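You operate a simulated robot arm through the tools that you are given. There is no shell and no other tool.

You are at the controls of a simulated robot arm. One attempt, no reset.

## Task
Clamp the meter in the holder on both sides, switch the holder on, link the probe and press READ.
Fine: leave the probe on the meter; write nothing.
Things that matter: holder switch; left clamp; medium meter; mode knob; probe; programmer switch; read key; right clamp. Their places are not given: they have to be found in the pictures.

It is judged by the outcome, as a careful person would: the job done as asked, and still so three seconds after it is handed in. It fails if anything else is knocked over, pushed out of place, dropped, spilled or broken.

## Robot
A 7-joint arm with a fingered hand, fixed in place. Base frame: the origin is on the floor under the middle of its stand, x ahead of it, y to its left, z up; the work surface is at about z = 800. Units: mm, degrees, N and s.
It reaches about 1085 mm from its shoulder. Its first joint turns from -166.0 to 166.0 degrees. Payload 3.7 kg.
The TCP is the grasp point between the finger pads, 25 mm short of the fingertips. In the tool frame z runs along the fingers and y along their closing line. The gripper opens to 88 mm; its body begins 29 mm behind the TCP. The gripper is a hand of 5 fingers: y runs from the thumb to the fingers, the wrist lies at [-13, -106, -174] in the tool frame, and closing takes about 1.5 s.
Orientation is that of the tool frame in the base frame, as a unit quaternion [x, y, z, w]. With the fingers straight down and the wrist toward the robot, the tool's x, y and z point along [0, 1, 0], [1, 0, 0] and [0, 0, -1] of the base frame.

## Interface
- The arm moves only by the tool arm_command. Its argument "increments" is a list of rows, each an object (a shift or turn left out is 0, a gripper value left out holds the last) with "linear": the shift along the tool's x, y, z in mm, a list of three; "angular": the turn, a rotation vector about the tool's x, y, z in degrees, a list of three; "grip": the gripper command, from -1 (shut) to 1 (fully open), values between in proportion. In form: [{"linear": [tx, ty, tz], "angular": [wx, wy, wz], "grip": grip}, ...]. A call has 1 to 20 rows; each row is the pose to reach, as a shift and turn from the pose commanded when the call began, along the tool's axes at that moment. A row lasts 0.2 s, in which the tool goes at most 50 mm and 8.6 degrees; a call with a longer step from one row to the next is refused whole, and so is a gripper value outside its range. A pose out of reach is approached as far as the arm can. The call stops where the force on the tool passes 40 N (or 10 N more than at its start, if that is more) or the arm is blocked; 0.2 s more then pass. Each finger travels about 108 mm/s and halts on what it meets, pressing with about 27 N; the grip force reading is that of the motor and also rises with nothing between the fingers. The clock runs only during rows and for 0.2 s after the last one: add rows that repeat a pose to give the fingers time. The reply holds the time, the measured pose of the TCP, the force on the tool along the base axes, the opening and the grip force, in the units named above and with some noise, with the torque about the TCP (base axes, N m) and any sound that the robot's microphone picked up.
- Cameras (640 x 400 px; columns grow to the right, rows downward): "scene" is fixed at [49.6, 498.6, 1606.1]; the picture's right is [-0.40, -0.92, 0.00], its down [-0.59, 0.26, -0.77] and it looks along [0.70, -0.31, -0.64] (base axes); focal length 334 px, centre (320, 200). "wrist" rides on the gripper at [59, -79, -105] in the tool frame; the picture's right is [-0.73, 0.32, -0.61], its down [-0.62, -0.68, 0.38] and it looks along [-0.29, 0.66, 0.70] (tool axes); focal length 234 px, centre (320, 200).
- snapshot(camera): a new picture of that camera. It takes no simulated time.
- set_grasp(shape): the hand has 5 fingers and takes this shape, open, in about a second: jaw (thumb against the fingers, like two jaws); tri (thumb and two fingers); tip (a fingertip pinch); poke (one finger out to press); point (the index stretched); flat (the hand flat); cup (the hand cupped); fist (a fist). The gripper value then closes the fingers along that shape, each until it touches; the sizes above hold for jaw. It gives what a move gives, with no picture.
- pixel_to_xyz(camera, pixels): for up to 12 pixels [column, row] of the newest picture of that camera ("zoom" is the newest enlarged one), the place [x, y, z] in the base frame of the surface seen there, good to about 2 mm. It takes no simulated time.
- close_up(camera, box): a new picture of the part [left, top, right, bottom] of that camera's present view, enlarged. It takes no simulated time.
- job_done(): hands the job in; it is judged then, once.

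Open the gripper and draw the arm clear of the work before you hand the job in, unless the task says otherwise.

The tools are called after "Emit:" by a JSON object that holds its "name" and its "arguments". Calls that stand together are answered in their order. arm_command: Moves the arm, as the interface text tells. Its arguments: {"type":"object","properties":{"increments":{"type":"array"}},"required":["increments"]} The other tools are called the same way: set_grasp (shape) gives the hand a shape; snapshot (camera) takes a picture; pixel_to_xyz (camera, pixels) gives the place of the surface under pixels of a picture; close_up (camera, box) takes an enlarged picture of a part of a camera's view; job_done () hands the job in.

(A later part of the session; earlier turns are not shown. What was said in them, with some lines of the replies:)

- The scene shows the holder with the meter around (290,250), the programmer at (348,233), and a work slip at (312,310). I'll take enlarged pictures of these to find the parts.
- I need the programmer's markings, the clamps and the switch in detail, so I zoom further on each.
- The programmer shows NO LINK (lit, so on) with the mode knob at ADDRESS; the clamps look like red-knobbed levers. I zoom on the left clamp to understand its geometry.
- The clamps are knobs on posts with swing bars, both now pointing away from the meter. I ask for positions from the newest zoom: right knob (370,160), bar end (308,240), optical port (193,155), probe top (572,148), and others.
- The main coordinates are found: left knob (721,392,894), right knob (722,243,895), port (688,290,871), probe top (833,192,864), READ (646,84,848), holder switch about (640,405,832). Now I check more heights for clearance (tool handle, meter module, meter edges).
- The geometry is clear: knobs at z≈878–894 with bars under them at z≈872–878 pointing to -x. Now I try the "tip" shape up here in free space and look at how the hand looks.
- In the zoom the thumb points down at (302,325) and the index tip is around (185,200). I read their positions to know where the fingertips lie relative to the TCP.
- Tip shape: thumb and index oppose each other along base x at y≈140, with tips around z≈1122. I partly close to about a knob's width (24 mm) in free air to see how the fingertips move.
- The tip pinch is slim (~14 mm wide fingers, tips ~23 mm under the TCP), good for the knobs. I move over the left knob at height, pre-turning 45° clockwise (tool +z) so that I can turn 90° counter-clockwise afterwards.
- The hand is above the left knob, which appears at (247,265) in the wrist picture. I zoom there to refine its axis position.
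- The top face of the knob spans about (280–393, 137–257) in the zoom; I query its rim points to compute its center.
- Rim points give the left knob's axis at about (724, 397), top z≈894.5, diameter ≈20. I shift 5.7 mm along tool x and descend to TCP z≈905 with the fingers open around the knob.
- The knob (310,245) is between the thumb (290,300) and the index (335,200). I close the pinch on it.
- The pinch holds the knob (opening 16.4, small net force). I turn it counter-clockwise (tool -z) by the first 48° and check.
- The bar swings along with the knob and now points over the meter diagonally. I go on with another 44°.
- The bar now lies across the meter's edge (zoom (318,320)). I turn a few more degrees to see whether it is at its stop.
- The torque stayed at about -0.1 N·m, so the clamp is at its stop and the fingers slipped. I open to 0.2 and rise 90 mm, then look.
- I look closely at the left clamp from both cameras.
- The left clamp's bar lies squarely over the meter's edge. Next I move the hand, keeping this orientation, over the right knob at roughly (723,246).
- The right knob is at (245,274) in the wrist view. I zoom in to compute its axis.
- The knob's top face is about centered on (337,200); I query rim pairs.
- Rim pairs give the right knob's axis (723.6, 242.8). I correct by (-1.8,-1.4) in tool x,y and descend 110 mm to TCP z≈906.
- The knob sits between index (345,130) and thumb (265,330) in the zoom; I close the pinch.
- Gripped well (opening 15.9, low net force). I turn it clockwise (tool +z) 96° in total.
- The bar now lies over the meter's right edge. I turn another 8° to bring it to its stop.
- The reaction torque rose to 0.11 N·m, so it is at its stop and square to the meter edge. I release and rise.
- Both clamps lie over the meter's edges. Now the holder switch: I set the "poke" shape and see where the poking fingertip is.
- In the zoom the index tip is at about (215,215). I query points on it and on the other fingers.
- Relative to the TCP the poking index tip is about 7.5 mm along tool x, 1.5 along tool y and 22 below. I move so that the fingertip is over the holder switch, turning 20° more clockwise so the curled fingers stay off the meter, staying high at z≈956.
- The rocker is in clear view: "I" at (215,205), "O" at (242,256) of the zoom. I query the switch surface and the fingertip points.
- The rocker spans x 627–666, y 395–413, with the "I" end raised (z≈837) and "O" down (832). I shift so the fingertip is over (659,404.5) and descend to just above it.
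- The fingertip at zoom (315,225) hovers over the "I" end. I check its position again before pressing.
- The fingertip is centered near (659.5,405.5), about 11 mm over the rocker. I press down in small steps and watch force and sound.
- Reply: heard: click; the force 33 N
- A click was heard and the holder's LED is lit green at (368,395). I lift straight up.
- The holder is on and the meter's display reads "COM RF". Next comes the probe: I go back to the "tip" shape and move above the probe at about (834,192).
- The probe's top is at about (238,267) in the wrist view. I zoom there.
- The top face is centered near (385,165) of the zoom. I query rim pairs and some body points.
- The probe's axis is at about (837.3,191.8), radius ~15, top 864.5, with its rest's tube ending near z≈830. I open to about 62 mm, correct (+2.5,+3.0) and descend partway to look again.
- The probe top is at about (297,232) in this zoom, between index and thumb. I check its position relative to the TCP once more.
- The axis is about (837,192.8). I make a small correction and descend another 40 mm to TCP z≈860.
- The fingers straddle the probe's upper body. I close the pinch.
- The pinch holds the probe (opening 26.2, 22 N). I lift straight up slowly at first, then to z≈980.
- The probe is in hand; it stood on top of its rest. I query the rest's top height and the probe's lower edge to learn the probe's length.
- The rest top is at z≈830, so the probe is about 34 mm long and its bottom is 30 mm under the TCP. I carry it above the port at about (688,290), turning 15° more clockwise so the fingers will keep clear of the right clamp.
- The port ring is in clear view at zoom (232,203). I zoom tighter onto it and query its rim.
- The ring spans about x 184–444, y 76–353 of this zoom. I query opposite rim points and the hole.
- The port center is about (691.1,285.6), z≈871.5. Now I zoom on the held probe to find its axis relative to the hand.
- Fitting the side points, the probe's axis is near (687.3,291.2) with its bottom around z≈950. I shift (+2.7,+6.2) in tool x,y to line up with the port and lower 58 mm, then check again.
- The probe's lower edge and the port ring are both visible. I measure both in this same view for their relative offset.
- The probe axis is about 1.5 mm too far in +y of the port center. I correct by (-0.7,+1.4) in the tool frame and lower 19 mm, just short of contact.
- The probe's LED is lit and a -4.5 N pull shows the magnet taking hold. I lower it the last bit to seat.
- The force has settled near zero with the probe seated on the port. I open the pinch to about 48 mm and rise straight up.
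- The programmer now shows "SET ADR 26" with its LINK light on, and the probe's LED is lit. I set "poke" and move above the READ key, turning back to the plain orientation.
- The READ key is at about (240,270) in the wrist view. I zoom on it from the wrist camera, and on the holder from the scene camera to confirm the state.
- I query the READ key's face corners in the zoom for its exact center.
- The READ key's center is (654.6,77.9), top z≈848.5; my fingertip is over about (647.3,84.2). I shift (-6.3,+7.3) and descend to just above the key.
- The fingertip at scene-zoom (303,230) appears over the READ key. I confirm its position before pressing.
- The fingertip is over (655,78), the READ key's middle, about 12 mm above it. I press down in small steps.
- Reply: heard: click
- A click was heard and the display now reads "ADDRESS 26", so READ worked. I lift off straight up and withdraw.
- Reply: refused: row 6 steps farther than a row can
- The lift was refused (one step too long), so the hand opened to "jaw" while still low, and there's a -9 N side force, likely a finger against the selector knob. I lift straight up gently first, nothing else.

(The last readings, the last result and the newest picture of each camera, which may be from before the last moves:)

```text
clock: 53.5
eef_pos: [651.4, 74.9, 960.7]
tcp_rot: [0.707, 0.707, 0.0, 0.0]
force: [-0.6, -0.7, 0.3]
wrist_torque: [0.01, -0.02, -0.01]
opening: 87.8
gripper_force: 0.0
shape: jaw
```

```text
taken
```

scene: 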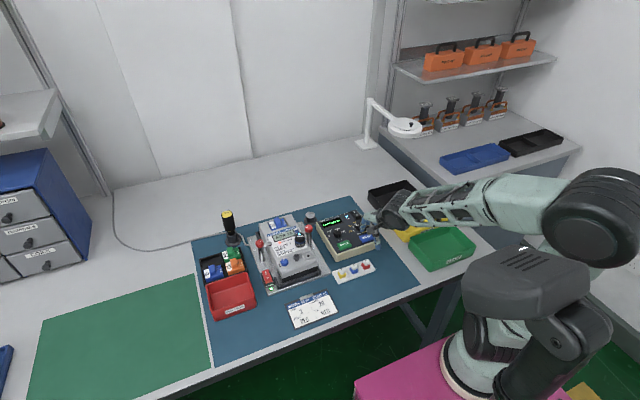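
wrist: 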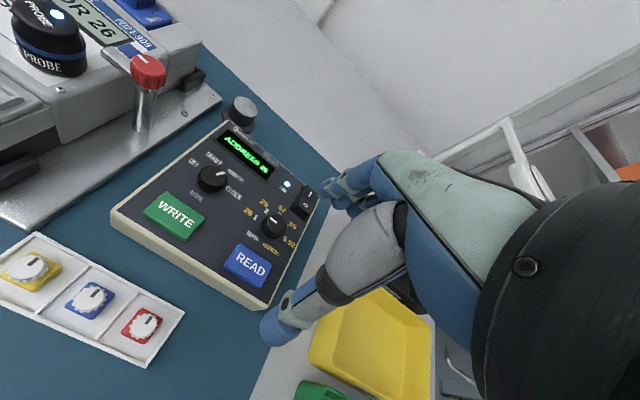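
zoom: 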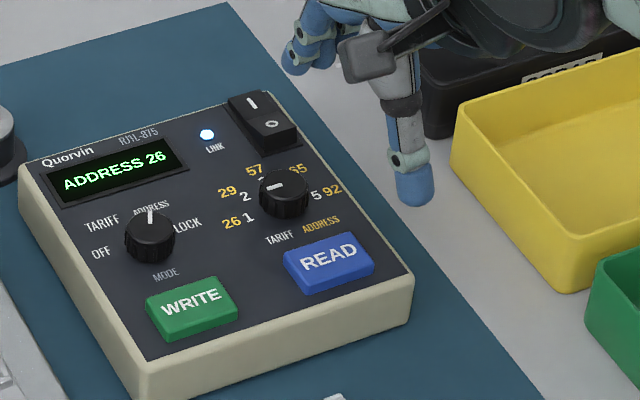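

The hand is free again. I repeat the original programmer close-up to compare knob positions and the programmer's place with the start.

Emit:
{"name": "close_up", "arguments": {"camera": "scene", "box": [315, 205, 383, 248]}}

Emit:
{"name": "close_up", "arguments": {"camera": "scene", "box": [190, 190, 390, 315]}}

```text
9.30 times, centred on (349, 226) of scene
```

zoom: 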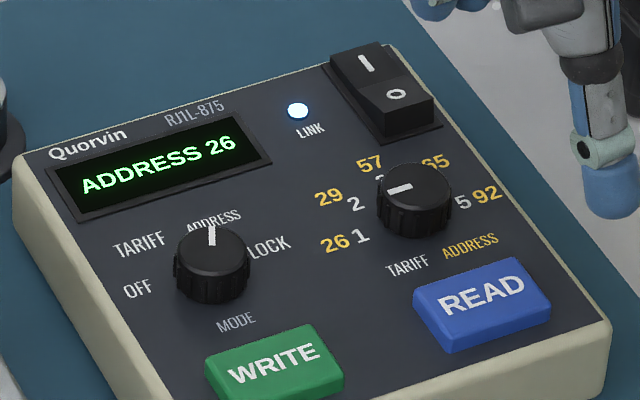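

```text
3.20 times, centred on (290, 252) of scene
```

zoom: 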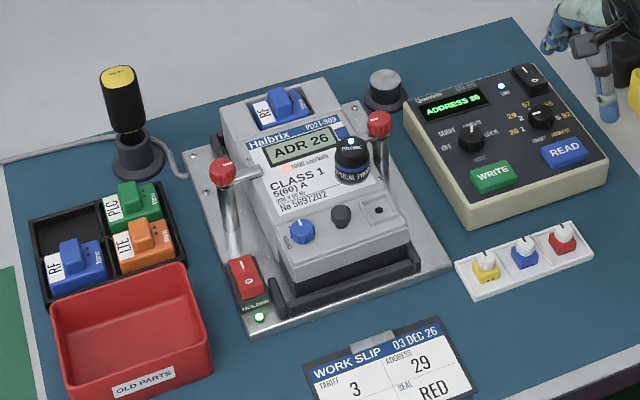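

Everything on the programmer is exactly as before (knobs and body unmoved), and the meter shows "ADR 26" with the clamps over it, holder LED lit and probe in place. I draw the open hand back to roughly its start pose.

Emit:
{"name": "arm_command", "arguments": {"increments": [{"linear": [0, 0, -40], "grip": 1}, {"linear": [0, 0, -80], "grip": 1}, {"linear": [0, 0, -120], "grip": 1}, {"linear": [10, -25, -150], "grip": 1}, {"linear": [20, -60, -170], "grip": 1}, {"linear": [30, -95, -180], "grip": 1}, {"linear": [45, -130, -180], "grip": 1}, {"linear": [60, -160, -180], "grip": 1}, {"linear": [60, -160, -180], "grip": 1}]}}

Emit:
{"name": "snapshot", "arguments": {"camera": "scene"}}

Emit:
{"name": "close_up", "arguments": {"camera": "scene", "box": [245, 200, 385, 290]}}

```text
clock: 55.5
eef_pos: [493.2, 128.9, 1137.0]
tcp_rot: [0.707, 0.707, -0.001, -0.001]
force: [0.1, -0.2, 0.5]
wrist_torque: [-0.01, -0.01, 0.01]
opening: 88.0
gripper_force: 0.2
shape: jaw
```

```text
taken
```

scene: 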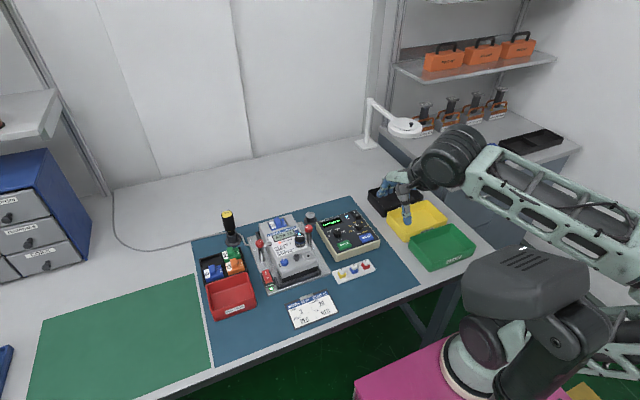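

```text
4.44 times, centred on (315, 245) of scene
```

zoom: 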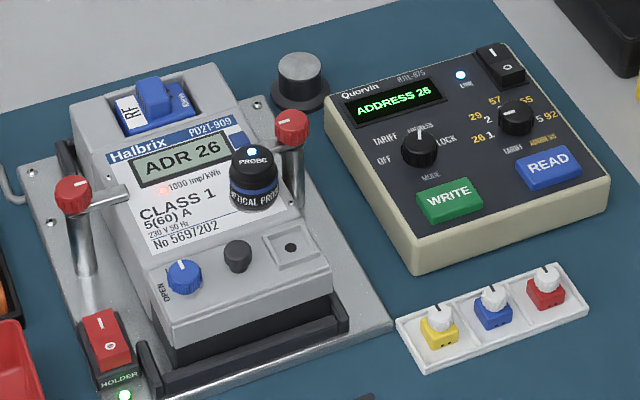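

The arm is clear. I do one last check of the right clamp's bar from the wrist camera, since the probe hides it from the scene camera.

Emit:
{"name": "close_up", "arguments": {"camera": "wrist", "box": [90, 50, 310, 190]}}

```text
2.86 times, centred on (200, 120) of wrist
```

zoom: 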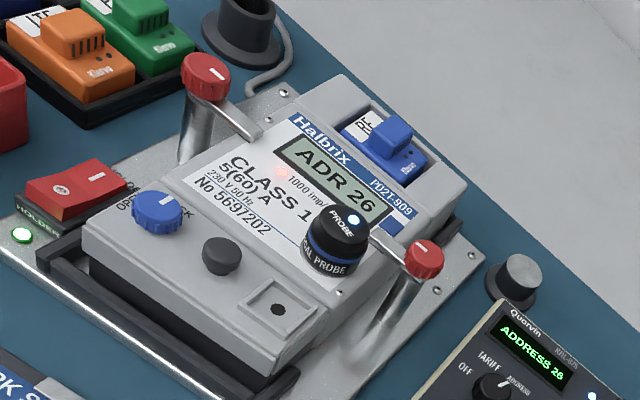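

Both bars lie over the meter, the holder is on, and the probe is linked on the port. The programmer shows "ADDRESS 26", nothing was written, and the arm is clear, so I hand the job in.

Emit:
{"name": "job_done", "arguments": {}}

```text
The job is handed in.
```

The job is done and handed in. The meter is clamped on both sides, the holder is on, the probe is linked, and READ was pressed.

- **Clamps:** both bars were turned to their stops and lie over the meter's edges.
- **Holder:** the switch clicked on and its light is green.
- **Probe:** it is on the meter's optical port, and the programmer's LINK light is on.
- **READ:** the programmer shows "ADDRESS 26" and the meter shows "ADR 26". I left the mode knob at ADDRESS, where I found it, and did not press WRITE, so nothing was written.

One move did not go as planned. My first lift off the READ key was refused because a step was too long. The hand then opened while still low, and a finger pressed something on the programmer, probably the selector knob, with about 9 N. I lifted straight up and compared close-ups with the start; the programmer, its knobs and its reading had not changed. The arm is clear of the bench with the hand open.
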